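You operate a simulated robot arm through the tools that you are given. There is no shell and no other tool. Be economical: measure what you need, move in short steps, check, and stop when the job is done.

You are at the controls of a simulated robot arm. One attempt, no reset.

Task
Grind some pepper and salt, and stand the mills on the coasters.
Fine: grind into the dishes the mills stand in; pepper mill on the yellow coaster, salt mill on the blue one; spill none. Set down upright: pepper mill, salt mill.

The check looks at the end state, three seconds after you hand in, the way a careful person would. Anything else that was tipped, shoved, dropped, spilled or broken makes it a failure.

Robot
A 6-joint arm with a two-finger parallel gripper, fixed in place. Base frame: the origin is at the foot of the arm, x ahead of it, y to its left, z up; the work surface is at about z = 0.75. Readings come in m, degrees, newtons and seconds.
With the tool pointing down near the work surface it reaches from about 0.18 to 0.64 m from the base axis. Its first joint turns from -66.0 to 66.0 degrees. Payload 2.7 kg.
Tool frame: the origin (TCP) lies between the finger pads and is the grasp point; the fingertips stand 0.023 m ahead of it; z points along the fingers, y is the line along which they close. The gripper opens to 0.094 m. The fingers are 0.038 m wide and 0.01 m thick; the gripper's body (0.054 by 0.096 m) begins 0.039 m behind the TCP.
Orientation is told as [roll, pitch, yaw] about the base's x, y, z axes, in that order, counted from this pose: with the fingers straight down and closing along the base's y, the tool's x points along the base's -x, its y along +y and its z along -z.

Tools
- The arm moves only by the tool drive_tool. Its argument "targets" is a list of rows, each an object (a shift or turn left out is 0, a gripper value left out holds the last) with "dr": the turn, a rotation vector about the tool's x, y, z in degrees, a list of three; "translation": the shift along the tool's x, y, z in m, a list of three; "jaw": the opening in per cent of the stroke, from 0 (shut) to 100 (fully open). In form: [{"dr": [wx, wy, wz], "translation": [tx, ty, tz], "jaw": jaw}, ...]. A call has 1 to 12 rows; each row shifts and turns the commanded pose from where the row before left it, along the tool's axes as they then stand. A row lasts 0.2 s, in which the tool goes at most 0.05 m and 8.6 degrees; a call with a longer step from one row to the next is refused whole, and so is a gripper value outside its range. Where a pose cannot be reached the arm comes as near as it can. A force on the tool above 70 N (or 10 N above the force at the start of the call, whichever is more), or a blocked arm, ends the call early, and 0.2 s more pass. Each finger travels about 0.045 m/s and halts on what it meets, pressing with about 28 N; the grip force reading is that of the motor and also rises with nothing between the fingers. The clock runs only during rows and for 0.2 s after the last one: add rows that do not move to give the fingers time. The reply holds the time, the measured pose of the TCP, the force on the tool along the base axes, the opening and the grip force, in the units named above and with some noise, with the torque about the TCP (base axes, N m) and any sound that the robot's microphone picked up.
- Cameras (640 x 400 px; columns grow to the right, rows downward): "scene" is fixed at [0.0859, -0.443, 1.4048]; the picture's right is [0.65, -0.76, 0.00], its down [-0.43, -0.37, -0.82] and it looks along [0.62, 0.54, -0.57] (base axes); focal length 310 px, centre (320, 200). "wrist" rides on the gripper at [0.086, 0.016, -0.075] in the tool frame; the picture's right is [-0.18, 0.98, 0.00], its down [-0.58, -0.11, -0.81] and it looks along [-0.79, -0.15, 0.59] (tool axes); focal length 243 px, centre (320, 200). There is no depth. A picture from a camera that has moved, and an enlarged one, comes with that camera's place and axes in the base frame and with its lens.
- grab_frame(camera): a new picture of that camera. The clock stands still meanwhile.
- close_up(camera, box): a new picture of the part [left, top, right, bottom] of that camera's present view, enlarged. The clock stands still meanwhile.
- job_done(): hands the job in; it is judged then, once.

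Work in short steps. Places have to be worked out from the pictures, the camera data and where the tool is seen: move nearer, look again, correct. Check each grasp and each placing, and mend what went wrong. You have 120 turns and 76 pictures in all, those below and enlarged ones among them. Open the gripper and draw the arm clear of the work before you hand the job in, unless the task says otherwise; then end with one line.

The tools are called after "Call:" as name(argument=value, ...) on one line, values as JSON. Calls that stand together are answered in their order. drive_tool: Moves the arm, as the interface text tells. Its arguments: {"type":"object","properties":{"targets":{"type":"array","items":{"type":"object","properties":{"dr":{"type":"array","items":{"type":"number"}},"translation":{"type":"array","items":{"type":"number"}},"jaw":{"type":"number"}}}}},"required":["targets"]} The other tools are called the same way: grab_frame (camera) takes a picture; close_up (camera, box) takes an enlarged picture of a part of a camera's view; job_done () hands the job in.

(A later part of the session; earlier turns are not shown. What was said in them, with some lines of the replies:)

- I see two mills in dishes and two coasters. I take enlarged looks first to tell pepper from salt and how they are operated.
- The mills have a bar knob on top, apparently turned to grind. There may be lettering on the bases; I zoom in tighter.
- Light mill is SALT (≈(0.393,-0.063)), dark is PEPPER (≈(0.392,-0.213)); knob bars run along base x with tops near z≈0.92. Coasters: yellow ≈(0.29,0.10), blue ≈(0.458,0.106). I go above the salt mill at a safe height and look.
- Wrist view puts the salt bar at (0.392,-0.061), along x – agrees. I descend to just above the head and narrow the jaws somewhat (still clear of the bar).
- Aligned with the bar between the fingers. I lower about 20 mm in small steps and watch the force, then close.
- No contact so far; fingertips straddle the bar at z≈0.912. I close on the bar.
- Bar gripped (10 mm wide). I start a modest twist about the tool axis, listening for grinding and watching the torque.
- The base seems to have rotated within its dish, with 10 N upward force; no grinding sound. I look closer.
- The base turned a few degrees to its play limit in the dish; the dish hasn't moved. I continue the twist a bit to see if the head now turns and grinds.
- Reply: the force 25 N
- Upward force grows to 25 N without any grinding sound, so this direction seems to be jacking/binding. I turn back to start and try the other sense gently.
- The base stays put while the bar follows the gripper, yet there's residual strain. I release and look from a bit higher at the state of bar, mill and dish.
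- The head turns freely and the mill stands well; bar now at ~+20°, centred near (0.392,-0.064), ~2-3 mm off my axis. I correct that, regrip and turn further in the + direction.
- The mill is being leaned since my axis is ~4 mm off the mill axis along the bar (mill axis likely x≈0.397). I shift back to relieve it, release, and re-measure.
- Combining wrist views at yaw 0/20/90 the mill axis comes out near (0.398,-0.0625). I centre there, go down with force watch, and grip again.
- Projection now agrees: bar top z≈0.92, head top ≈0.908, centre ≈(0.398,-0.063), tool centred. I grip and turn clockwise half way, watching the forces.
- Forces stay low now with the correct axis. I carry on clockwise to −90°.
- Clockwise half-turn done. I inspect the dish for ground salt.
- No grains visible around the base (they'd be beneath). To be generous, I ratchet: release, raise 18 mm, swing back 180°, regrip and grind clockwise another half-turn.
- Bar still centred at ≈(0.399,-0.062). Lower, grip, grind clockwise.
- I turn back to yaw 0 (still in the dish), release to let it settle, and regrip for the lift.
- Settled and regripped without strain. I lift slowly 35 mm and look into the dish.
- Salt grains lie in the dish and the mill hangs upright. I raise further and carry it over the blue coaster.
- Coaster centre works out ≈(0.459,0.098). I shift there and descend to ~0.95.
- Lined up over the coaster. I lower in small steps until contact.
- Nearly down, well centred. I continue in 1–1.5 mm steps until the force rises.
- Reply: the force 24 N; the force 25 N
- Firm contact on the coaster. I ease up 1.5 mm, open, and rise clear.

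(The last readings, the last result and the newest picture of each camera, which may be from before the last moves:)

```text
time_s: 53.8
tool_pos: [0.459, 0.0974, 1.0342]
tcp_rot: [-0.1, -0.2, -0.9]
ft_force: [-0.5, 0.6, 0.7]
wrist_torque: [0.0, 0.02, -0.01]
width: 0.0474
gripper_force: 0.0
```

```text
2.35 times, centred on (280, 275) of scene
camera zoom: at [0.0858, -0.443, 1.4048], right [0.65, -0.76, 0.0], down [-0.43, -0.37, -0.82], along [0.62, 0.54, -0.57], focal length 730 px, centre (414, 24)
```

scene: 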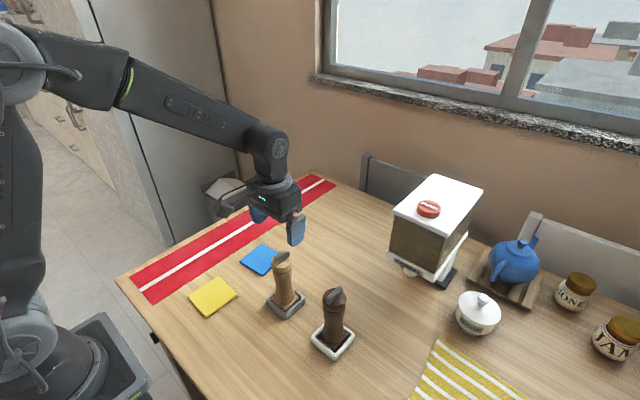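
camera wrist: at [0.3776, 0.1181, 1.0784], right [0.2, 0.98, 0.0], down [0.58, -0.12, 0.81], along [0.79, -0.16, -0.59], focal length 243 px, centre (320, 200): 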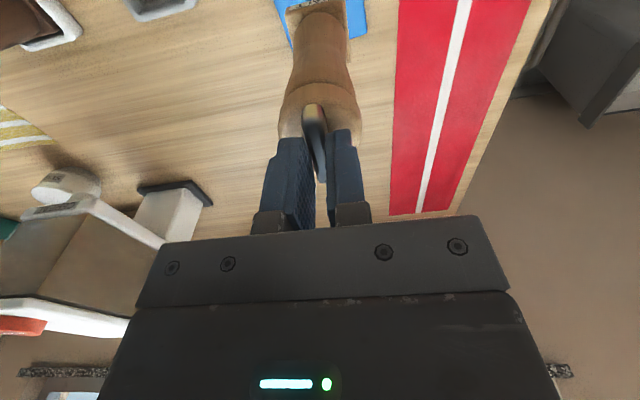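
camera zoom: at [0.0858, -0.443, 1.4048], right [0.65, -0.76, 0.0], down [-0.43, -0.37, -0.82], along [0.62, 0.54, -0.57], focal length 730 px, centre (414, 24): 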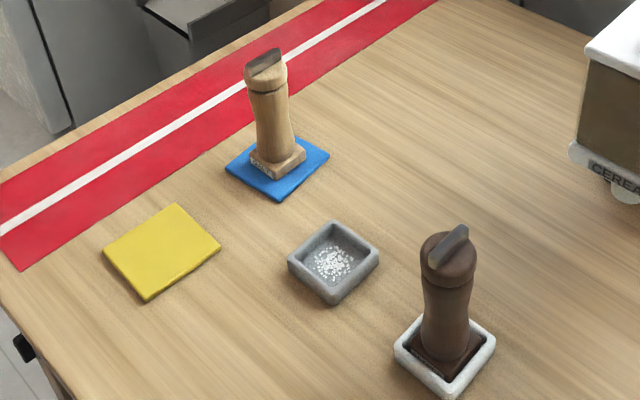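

Salt mill stands upright on the blue coaster, grains in the dish. Now I move above the pepper mill, ≈(0.398,-0.212).

Call:
drive_tool(targets=[{"translation": [0.007, -0.039, 0]}, {"translation": [0.008, -0.039, 0]}, {"translation": [0.008, -0.039, 0]}, {"translation": [0.008, -0.039, 0]}, {"translation": [0.008, -0.039, 0]}, {"translation": [0.008, -0.039, 0]}, {"translation": [0.008, -0.038, 0]}, {"translation": [0.006, -0.037, 0]}, {"dr": [0, 0, -1]}, {}])

Call:
drive_tool(targets=[{"translation": [0, 0, 0.03]}, {"translation": [0, 0, 0.03]}, {"jaw": 60}, {}])

Call:
close_up(camera="wrist", box=[200, 0, 440, 200])

Call:
close_up(camera="scene", box=[300, 240, 380, 370])

```text
time_s: 56.0
tool_pos: [0.3924, -0.2103, 1.0317]
tcp_rot: [-0.1, -0.3, 0.0]
ft_force: [-0.6, 0.2, -0.8]
wrist_torque: [-0.04, 0.01, -0.01]
width: 0.0469
gripper_force: 0.1
```

```text
time_s: 57.0
tool_pos: [0.3914, -0.2083, 0.9725]
tcp_rot: [-0.1, -0.3, 0.1]
ft_force: [0.0, -0.2, 0.7]
wrist_torque: [0.0, 0.03, 0.0]
width: 0.0562
gripper_force: 0.1
```

```text
2.00 times, centred on (320, 100) of wrist
camera zoom: at [0.3048, -0.1938, 1.0456], right [0.18, 0.98, 0.0], down [0.58, -0.11, 0.81], along [0.79, -0.15, -0.59], focal length 485 px, centre (320, 400)
```

zoom: 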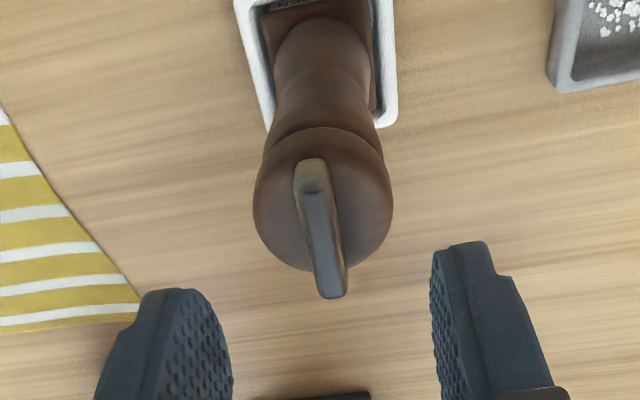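

```text
3.08 times, centred on (340, 305) of scene
camera zoom: at [0.0859, -0.443, 1.4048], right [0.65, -0.76, 0.0], down [-0.43, -0.37, -0.82], along [0.62, 0.54, -0.57], focal length 954 px, centre (258, -123)
```

zoom: 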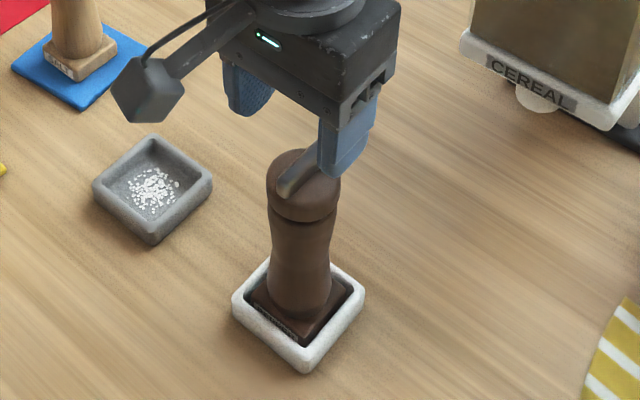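

Pepper bar centre ≈(0.397,-0.2095), along x. I centre and descend to z≈0.934 in steps.

Call:
drive_tool(targets=[{"translation": [-0.006, -0.001, 0.015]}, {"translation": [0, 0, 0.01]}, {"translation": [0, 0, 0.008]}, {"translation": [0, 0, 0.005]}, {}])

Call:
close_up(camera="wrist", box=[200, 50, 440, 250])

Call:
close_up(camera="scene", box=[300, 270, 370, 370])

```text
time_s: 58.2
tool_pos: [0.3994, -0.2099, 0.9354]
tcp_rot: [-0.1, -0.2, 0.1]
ft_force: [-0.5, -0.7, -0.3]
wrist_torque: [0.02, -0.03, 0.02]
width: 0.0565
gripper_force: 0.1
```

```text
2.00 times, centred on (320, 150) of wrist
camera zoom: at [0.3116, -0.195, 1.0085], right [0.18, 0.98, 0.0], down [0.58, -0.11, 0.81], along [0.79, -0.15, -0.59], focal length 485 px, centre (320, 300)
```

zoom: 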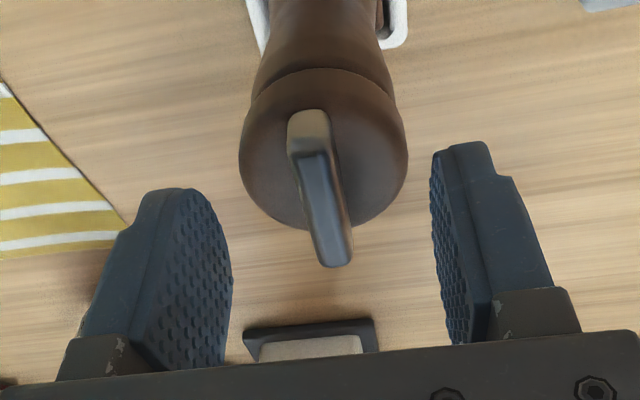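

```text
4.00 times, centred on (335, 320) of scene
camera zoom: at [0.0859, -0.443, 1.4048], right [0.65, -0.76, 0.0], down [-0.43, -0.37, -0.82], along [0.62, 0.54, -0.57], focal length 1240 px, centre (260, -280)
```

zoom: 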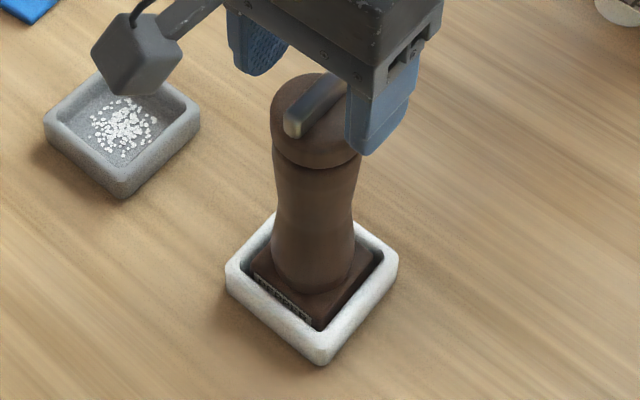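

Centred as with the salt mill. I grip and turn to +90°, then back clockwise.

Call:
drive_tool(targets=[{"translation": [0, 0.001, 0.001]}, {"jaw": 0}, {}, {}, {}, {}, {"dr": [0, 0, -8]}, {"dr": [0, 0, -8]}, {"dr": [0, 0, -8]}, {"dr": [0, 0, -8]}, {"dr": [0, 0, -8]}, {}])

Call:
close_up(camera="scene", box=[300, 270, 370, 370])

```text
time_s: 60.8
tool_pos: [0.3989, -0.2115, 0.9343]
tcp_rot: [-0.2, -0.1, 40.3]
ft_force: [2.6, -0.9, 3.3]
wrist_torque: [0.21, -0.26, 0.0]
width: 0.0104
gripper_force: 28.2
```

```text
4.00 times, centred on (335, 320) of scene
camera zoom: at [0.0858, -0.443, 1.4048], right [0.65, -0.76, 0.0], down [-0.43, -0.37, -0.82], along [0.62, 0.54, -0.57], focal length 1240 px, centre (260, -280)
```

zoom: 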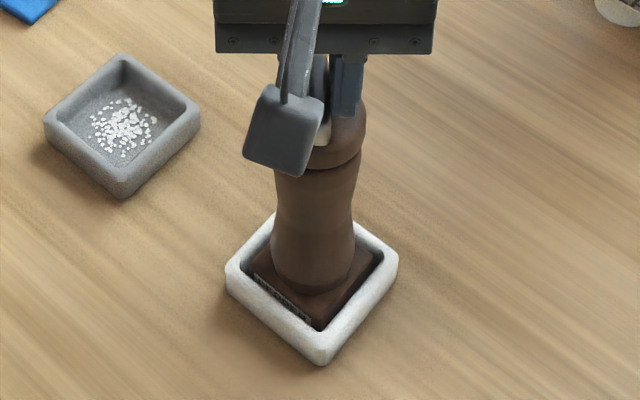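

Forces are low, mill stays upright in its dish. On to +90°, then clockwise 180°.

Call:
drive_tool(targets=[{"dr": [0, 0, -8]}, {"dr": [0, 0, -8]}, {"dr": [0, 0, -8]}, {"dr": [0, 0, -8]}, {"dr": [0, 0, -8]}, {"dr": [0, 0, -8]}, {}])

Call:
drive_tool(targets=[{"dr": [0, 0, 8]}, {"dr": [0, 0, 8]}, {"dr": [0, 0, 8]}, {"dr": [0, 0, 8]}, {"dr": [0, 0, 8]}, {"dr": [0, 0, 8]}, {"dr": [0, 0, 8]}, {"dr": [0, 0, 8]}, {"dr": [0, 0, 8]}, {"dr": [0, 0, 8]}, {"dr": [0, 0, 8]}, {}])

Call:
close_up(camera="scene", box=[300, 270, 370, 370])

```text
time_s: 62.4
tool_pos: [0.3992, -0.2106, 0.9341]
tcp_rot: [-0.1, 0.1, 88.3]
ft_force: [-1.3, 1.2, 7.8]
wrist_torque: [0.51, -0.01, 0.01]
width: 0.0104
gripper_force: 27.7
```

```text
time_s: 65.0
tool_pos: [0.3987, -0.2103, 0.9343]
tcp_rot: [0.0, -0.1, -0.1]
ft_force: [-0.7, 0.1, -0.5]
wrist_torque: [0.09, 0.26, -0.03]
width: 0.0104
gripper_force: 27.2
```

```text
4.00 times, centred on (335, 320) of scene
camera zoom: at [0.0858, -0.443, 1.4048], right [0.65, -0.76, 0.0], down [-0.43, -0.37, -0.82], along [0.62, 0.54, -0.57], focal length 1240 px, centre (260, -280)
```

zoom: 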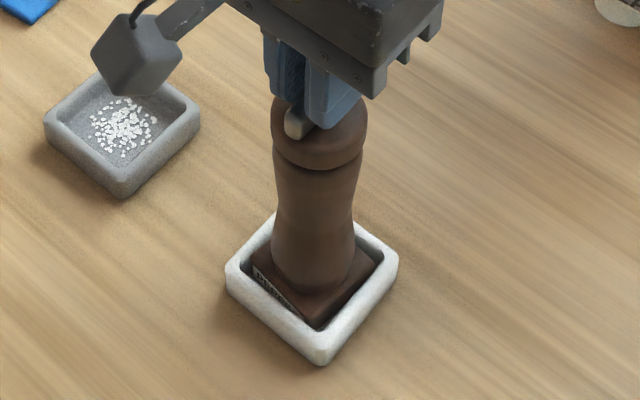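

Turning well. Continue clockwise to −90°, then release, raise and swing back.

Call:
drive_tool(targets=[{"dr": [0, 0, 8]}, {"dr": [0, 0, 8]}, {"dr": [0, 0, 8]}, {"dr": [0, 0, 8]}, {"dr": [0, 0, 8]}, {"dr": [0, 0, 8]}, {"dr": [0, 0, 8]}, {"dr": [0, 0, 8]}, {"dr": [0, 0, 8]}, {"dr": [0, 0, 8]}, {"dr": [0, 0, 8]}, {}])

Call:
drive_tool(targets=[{"jaw": 70}, {}, {}, {}, {"translation": [0, 0, -0.018]}, {"dr": [0, 0, -8]}, {"dr": [0, 0, -8]}, {"dr": [0, 0, -8]}, {"dr": [0, 0, -8]}, {"dr": [0, 0, -8]}, {"dr": [0, 0, -8]}, {"dr": [0, 0, -8]}])

Call:
drive_tool(targets=[{"dr": [0, 0, -8]}, {"dr": [0, 0, -8]}, {"dr": [0, 0, -8]}, {"dr": [0, 0, -8]}, {"dr": [0, 0, -8]}, {"dr": [0, 0, -8]}, {"dr": [0, 0, -8]}, {"dr": [0, 0, -8]}, {"dr": [0, 0, -8]}, {"dr": [0, 0, -8]}, {"dr": [0, 0, -8]}, {"dr": [0, 0, -8]}])

Call:
drive_tool(targets=[{"dr": [0, 0, -8]}, {"dr": [0, 0, -8]}, {"dr": [0, 0, -8]}, {"dr": [0, 0, -4]}, {}])

Call:
close_up(camera="wrist", box=[200, 0, 440, 200])

Call:
close_up(camera="scene", box=[300, 270, 370, 370])

```text
time_s: 67.6
tool_pos: [0.3998, -0.2114, 0.9349]
tcp_rot: [0.1, -0.2, -88.0]
ft_force: [0.8, 4.0, 4.1]
wrist_torque: [0.58, -0.02, 0.04]
width: 0.0104
gripper_force: 28.1
```

```text
time_s: 70.2
tool_pos: [0.3988, -0.2106, 0.9522]
tcp_rot: [0.0, -0.2, -31.8]
ft_force: [0.5, 0.1, 0.2]
wrist_torque: [0.0, 0.01, 0.01]
width: 0.0656
gripper_force: 0.0
```

```text
time_s: 72.8
tool_pos: [0.399, -0.2094, 0.954]
tcp_rot: [-0.2, 0.1, 64.1]
ft_force: [0.1, 0.0, 0.1]
wrist_torque: [0.0, -0.02, -0.01]
width: 0.0658
gripper_force: 0.0
```

```text
time_s: 74.0
tool_pos: [0.3986, -0.2095, 0.953]
tcp_rot: [-0.2, 0.0, 92.2]
ft_force: [-0.1, 0.7, -0.3]
wrist_torque: [-0.01, -0.01, 0.02]
width: 0.0659
gripper_force: 0.0
```

```text
2.00 times, centred on (320, 100) of wrist
camera zoom: at [0.3853, -0.2977, 1.0264], right [-0.99, 0.15, 0.0], down [0.08, 0.59, 0.81], along [0.12, 0.8, -0.59], focal length 485 px, centre (320, 400)
```

zoom: 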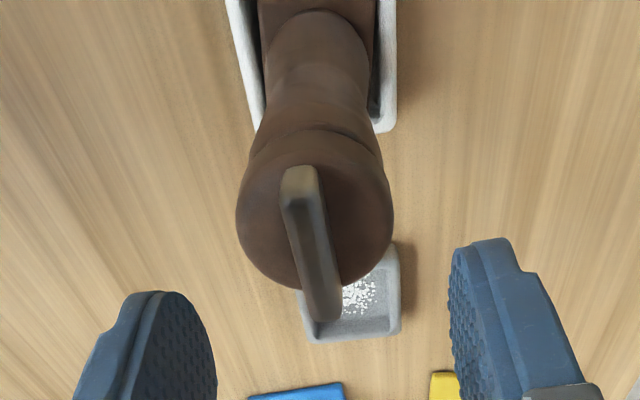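

```text
4.00 times, centred on (335, 320) of scene
camera zoom: at [0.0859, -0.443, 1.4048], right [0.65, -0.76, 0.0], down [-0.43, -0.37, -0.82], along [0.62, 0.54, -0.57], focal length 1240 px, centre (260, -280)
```

zoom: 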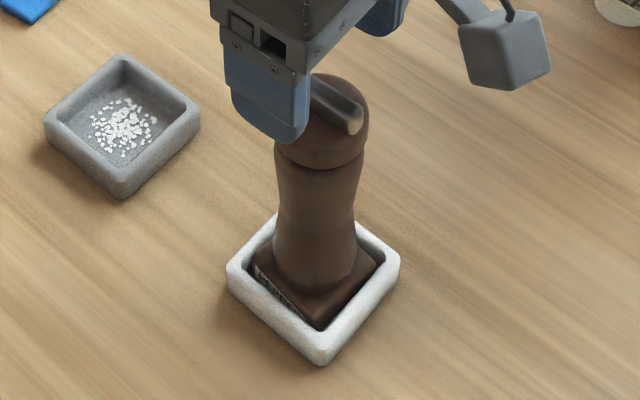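

Same picture as with the salt mill, well centred. Lower, grip, second clockwise half-turn.

Call:
drive_tool(targets=[{"translation": [0, 0, 0.0185]}, {"jaw": 0}, {}, {}, {}, {}, {"dr": [0, 0, 8]}, {"dr": [0, 0, 8]}, {"dr": [0, 0, 8]}, {"dr": [0, 0, 8]}, {"dr": [0, 0, 8]}, {}])

Call:
drive_tool(targets=[{"dr": [0, 0, 8]}, {"dr": [0, 0, 8]}, {"dr": [0, 0, 8]}, {"dr": [0, 0, 8]}, {"dr": [0, 0, 8]}, {"dr": [0, 0, 8]}, {"dr": [0, 0, 8]}, {"dr": [0, 0, 8]}, {"dr": [0, 0, 8]}, {"dr": [0, 0, 8]}, {}])

Call:
drive_tool(targets=[{"dr": [0, 0, 8]}, {"dr": [0, 0, 8]}, {"dr": [0, 0, 8]}, {"dr": [0, 0, 8]}, {"dr": [0, 0, 8]}, {"dr": [0, 0, 8]}, {"dr": [0, 0, 8]}, {}])

Call:
drive_tool(targets=[{"dr": [0, 0, -8]}, {"dr": [0, 0, -8]}, {"dr": [0, 0, -8]}, {"dr": [0, 0, -8]}, {"dr": [0, 0, -8]}, {"dr": [0, 0, -8]}, {"dr": [0, 0, -8]}, {"dr": [0, 0, -8]}, {"dr": [0, 0, -8]}, {"dr": [0, 0, -8]}, {"dr": [0, 0, -4]}, {}])

Call:
drive_tool(targets=[{"jaw": 40}, {}, {}, {}, {"jaw": 0}, {}, {}, {}, {}])

Call:
close_up(camera="scene", box=[300, 270, 370, 370])

```text
time_s: 76.6
tool_pos: [0.3999, -0.2107, 0.9343]
tcp_rot: [-0.4, -0.1, 51.8]
ft_force: [5.0, 3.9, 7.5]
wrist_torque: [0.75, -0.62, 0.0]
width: 0.0103
gripper_force: 27.8
```

```text
time_s: 79.0
tool_pos: [0.3985, -0.2095, 0.9339]
tcp_rot: [0.0, -0.1, -28.0]
ft_force: [3.3, -2.9, 11.2]
wrist_torque: [-0.19, -0.27, 0.0]
width: 0.0104
gripper_force: 28.1
```

```text
time_s: 80.8
tool_pos: [0.3992, -0.2106, 0.9352]
tcp_rot: [0.2, -0.2, -84.0]
ft_force: [4.1, -1.2, 20.5]
wrist_torque: [0.48, -0.02, 0.03]
width: 0.0102
gripper_force: 27.6
```

```text
time_s: 83.4
tool_pos: [0.3998, -0.2101, 0.934]
tcp_rot: [0.1, -0.3, 0.1]
ft_force: [5.9, -0.3, 5.6]
wrist_torque: [0.0, -0.78, 0.04]
width: 0.0101
gripper_force: 27.7
```

```text
time_s: 85.4
tool_pos: [0.3982, -0.2109, 0.9344]
tcp_rot: [0.0, -0.3, 0.1]
ft_force: [0.5, -0.2, -0.1]
wrist_torque: [-0.01, -0.01, -0.03]
width: 0.0103
gripper_force: 27.9
```

```text
4.00 times, centred on (335, 320) of scene
camera zoom: at [0.0859, -0.443, 1.4048], right [0.65, -0.76, 0.0], down [-0.43, -0.37, -0.82], along [0.62, 0.54, -0.57], focal length 1240 px, centre (260, -280)
```

zoom: 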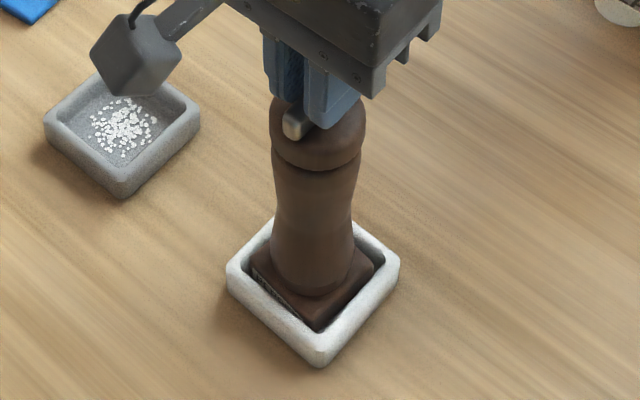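

Pepper mill settled and gripped. Lift slowly 35 mm and check the dish.

Call:
drive_tool(targets=[{"translation": [0, 0, -0.005]}, {"translation": [0, 0, -0.008]}, {"translation": [0, 0, -0.01]}, {"translation": [0, 0, -0.012]}, {}])

Call:
close_up(camera="scene", box=[300, 270, 370, 370])

```text
time_s: 86.6
tool_pos: [0.4005, -0.2098, 0.9689]
tcp_rot: [-0.1, -0.2, 0.1]
ft_force: [-0.5, 0.9, -2.8]
wrist_torque: [-0.02, 0.02, 0.02]
width: 0.0104
gripper_force: 28.5
```

```text
4.00 times, centred on (335, 320) of scene
camera zoom: at [0.0859, -0.443, 1.4048], right [0.65, -0.76, 0.0], down [-0.43, -0.37, -0.82], along [0.62, 0.54, -0.57], focal length 1240 px, centre (260, -280)
```

zoom: 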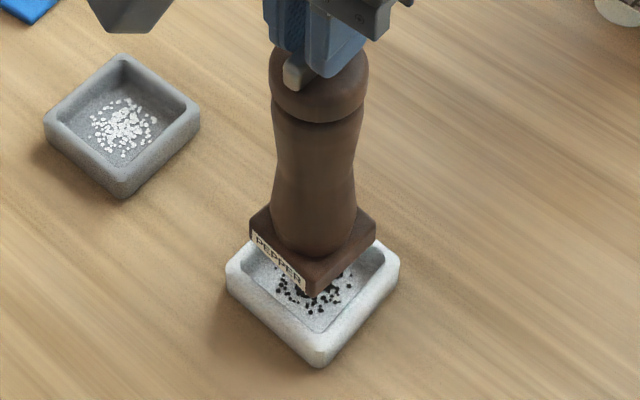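

Pepper grounds are in the white dish. Raise, then carry to the yellow coaster (≈(0.293,0.095)).

Call:
drive_tool(targets=[{"translation": [0, 0, -0.015]}, {"translation": [0, 0, -0.02]}, {"translation": [0.007, 0.012, 0]}, {"translation": [0.012, 0.025, 0]}, {"translation": [0.013, 0.034, 0]}, {"translation": [0.013, 0.034, 0]}, {"translation": [0.013, 0.034, 0]}, {"translation": [0.013, 0.034, 0]}, {"translation": [0.012, 0.034, 0]}, {"translation": [0.01, 0.034, 0]}, {"translation": [0.008, 0.034, 0]}, {}])

Call:
drive_tool(targets=[{"translation": [0.004, 0.02, 0]}, {"translation": [0.001, 0.01, 0]}, {}, {}])

Call:
close_up(camera="scene", box=[150, 190, 290, 330])

```text
time_s: 89.2
tool_pos: [0.2977, 0.0646, 1.0056]
tcp_rot: [-0.1, -0.3, -0.1]
ft_force: [0.5, 0.4, -1.6]
wrist_torque: [0.0, 0.01, -0.02]
width: 0.0104
gripper_force: 27.2
```

```text
time_s: 90.2
tool_pos: [0.2919, 0.0952, 1.0034]
tcp_rot: [-0.1, -0.2, 0.1]
ft_force: [-0.2, -0.2, -2.4]
wrist_torque: [0.02, -0.01, 0.0]
width: 0.0106
gripper_force: 27.5
```

```text
2.86 times, centred on (220, 260) of scene
camera zoom: at [0.0859, -0.443, 1.4048], right [0.65, -0.76, 0.0], down [-0.43, -0.37, -0.82], along [0.62, 0.54, -0.57], focal length 886 px, centre (606, 29)
```

zoom: 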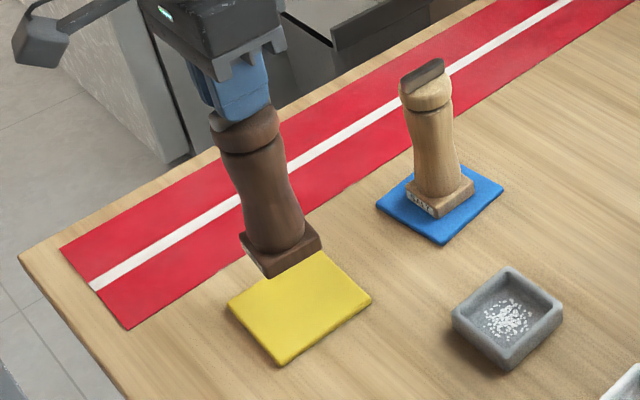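

Predicted landing is ~4 mm left of the coaster centre; I correct (+0.004,-0.003) and descend to ~0.95.

Call:
drive_tool(targets=[{"translation": [-0.004, -0.003, 0.01]}, {"translation": [0, 0, 0.018]}, {"translation": [0, 0, 0.018]}, {"translation": [0, 0, 0.008]}, {}, {}])

Call:
close_up(camera="scene", box=[170, 220, 260, 330])

```text
time_s: 91.6
tool_pos: [0.2959, 0.091, 0.9485]
tcp_rot: [-0.1, -0.1, 0.1]
ft_force: [-0.6, -0.1, -2.5]
wrist_torque: [0.0, 0.01, 0.01]
width: 0.0103
gripper_force: 28.0
```

```text
3.64 times, centred on (215, 275) of scene
camera zoom: at [0.0859, -0.443, 1.4048], right [0.65, -0.76, 0.0], down [-0.43, -0.37, -0.82], along [0.62, 0.54, -0.57], focal length 1128 px, centre (702, -73)
```

zoom: 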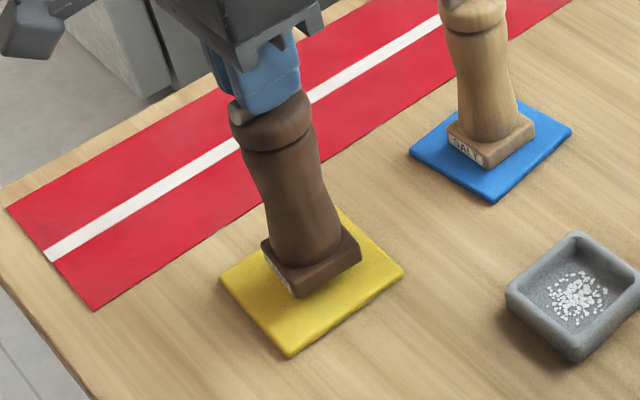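

Well lined up. Lowering to contact in small steps.

Call:
drive_tool(targets=[{"translation": [0, 0, 0.006]}, {"translation": [0, 0, 0.004]}, {"translation": [0, 0, 0.001]}, {}])

Call:
drive_tool(targets=[{"translation": [0, 0, 0.0015]}, {}])

Call:
drive_tool(targets=[{"translation": [0, 0, 0.0015]}, {}])

```text
time_s: 92.6
tool_pos: [0.2964, 0.0917, 0.9383]
tcp_rot: [0.0, -0.1, 0.1]
ft_force: [0.2, -0.7, -2.9]
wrist_torque: [0.02, 0.01, -0.01]
width: 0.01
gripper_force: 27.9
```

```text
time_s: 93.2
tool_pos: [0.297, 0.0914, 0.9368]
tcp_rot: [-0.1, -0.2, 0.1]
ft_force: [0.8, 0.3, -2.8]
wrist_torque: [0.02, 0.05, 0.02]
width: 0.0105
gripper_force: 28.0
```

```text
time_s: 93.8
tool_pos: [0.296, 0.0915, 0.9353]
tcp_rot: [-0.2, -0.1, 0.1]
ft_force: [-0.1, -0.4, -3.2]
wrist_torque: [-0.01, 0.0, -0.02]
width: 0.0102
gripper_force: 28.5
```

Not touching yet; a bit further.

Call:
drive_tool(targets=[{"translation": [0, 0, 0.0012]}, {}])

Call:
drive_tool(targets=[{"translation": [0, 0, 0.0012]}, {}])

Call:
close_up(camera="scene", box=[170, 220, 260, 330])

```text
time_s: 94.4
tool_pos: [0.2963, 0.0923, 0.9355]
tcp_rot: [0.1, -0.1, 0.0]
ft_force: [-1.5, 0.0, 13.4]
wrist_torque: [-0.02, 0.51, -0.01]
width: 0.0103
gripper_force: 28.2
```

```text
time_s: 95.0
tool_pos: [0.2964, 0.0905, 0.9341]
tcp_rot: [0.0, -0.3, 0.2]
ft_force: [-0.5, -0.7, 26.6]
wrist_torque: [0.01, -0.16, 0.0]
width: 0.0104
gripper_force: 28.3
```

```text
3.64 times, centred on (215, 275) of scene
camera zoom: at [0.0856, -0.4431, 1.4048], right [0.65, -0.76, 0.0], down [-0.43, -0.37, -0.82], along [0.62, 0.54, -0.57], focal length 1128 px, centre (702, -73)
```

zoom: 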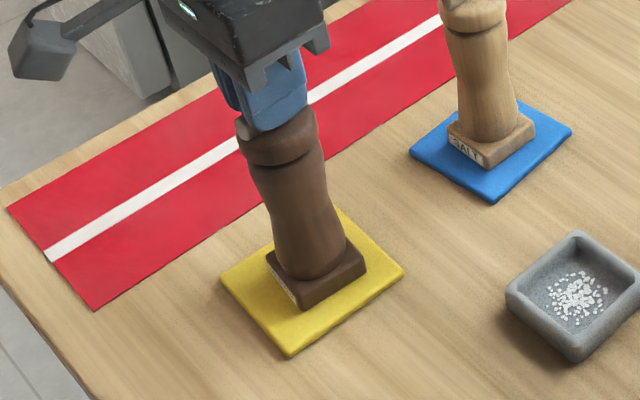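

Contact, well within the coaster. Ease up, open, and rise clear.

Call:
drive_tool(targets=[{"translation": [0, 0, -0.0015]}, {"jaw": 50}, {}, {}, {}, {"translation": [0, 0, -0.02]}, {"translation": [0, 0, -0.04]}, {"translation": [0, 0, -0.04]}, {"translation": [0, 0, -0.04]}, {"translation": [0, 0, -0.04]}, {}])

Call:
grab_frame(camera="scene")

Call:
close_up(camera="scene", box=[180, 220, 370, 370])

```text
time_s: 97.4
tool_pos: [0.2945, 0.0927, 1.115]
tcp_rot: [-0.1, -0.1, 0.1]
ft_force: [-0.5, -0.4, 0.0]
wrist_torque: [-0.03, 0.0, -0.02]
width: 0.0472
gripper_force: 0.2
```

```text
23 pictures are left
```

scene: 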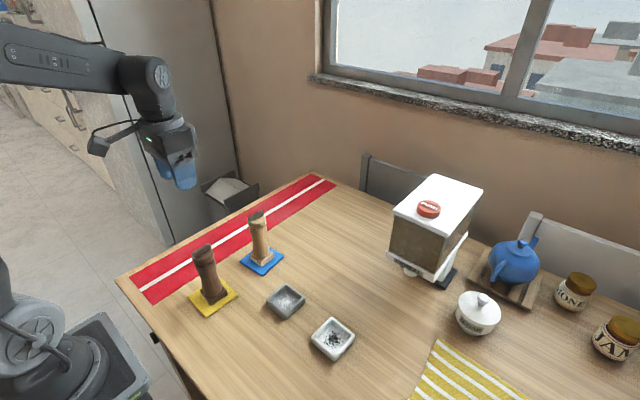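

```text
2.67 times, centred on (275, 295) of scene
camera zoom: at [0.0858, -0.443, 1.4048], right [0.65, -0.76, 0.0], down [-0.43, -0.37, -0.82], along [0.62, 0.54, -0.57], focal length 827 px, centre (440, -53)
```

zoom: 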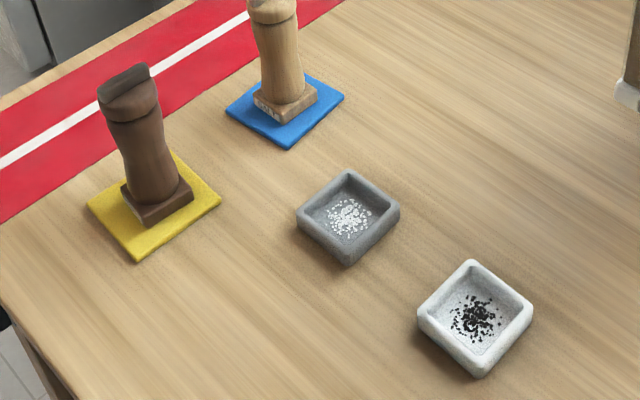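

Both mills stand upright on the right coasters, the grounds lie in the dishes, nothing is spilled, and the arm is clear. Handing in.

Call:
job_done()

```text
The job is handed in.
```

I ground the salt and pepper into their dishes, then stood the pepper mill on the yellow coaster and the salt mill on the blue one, both upright, with no spills visible in the last picture.
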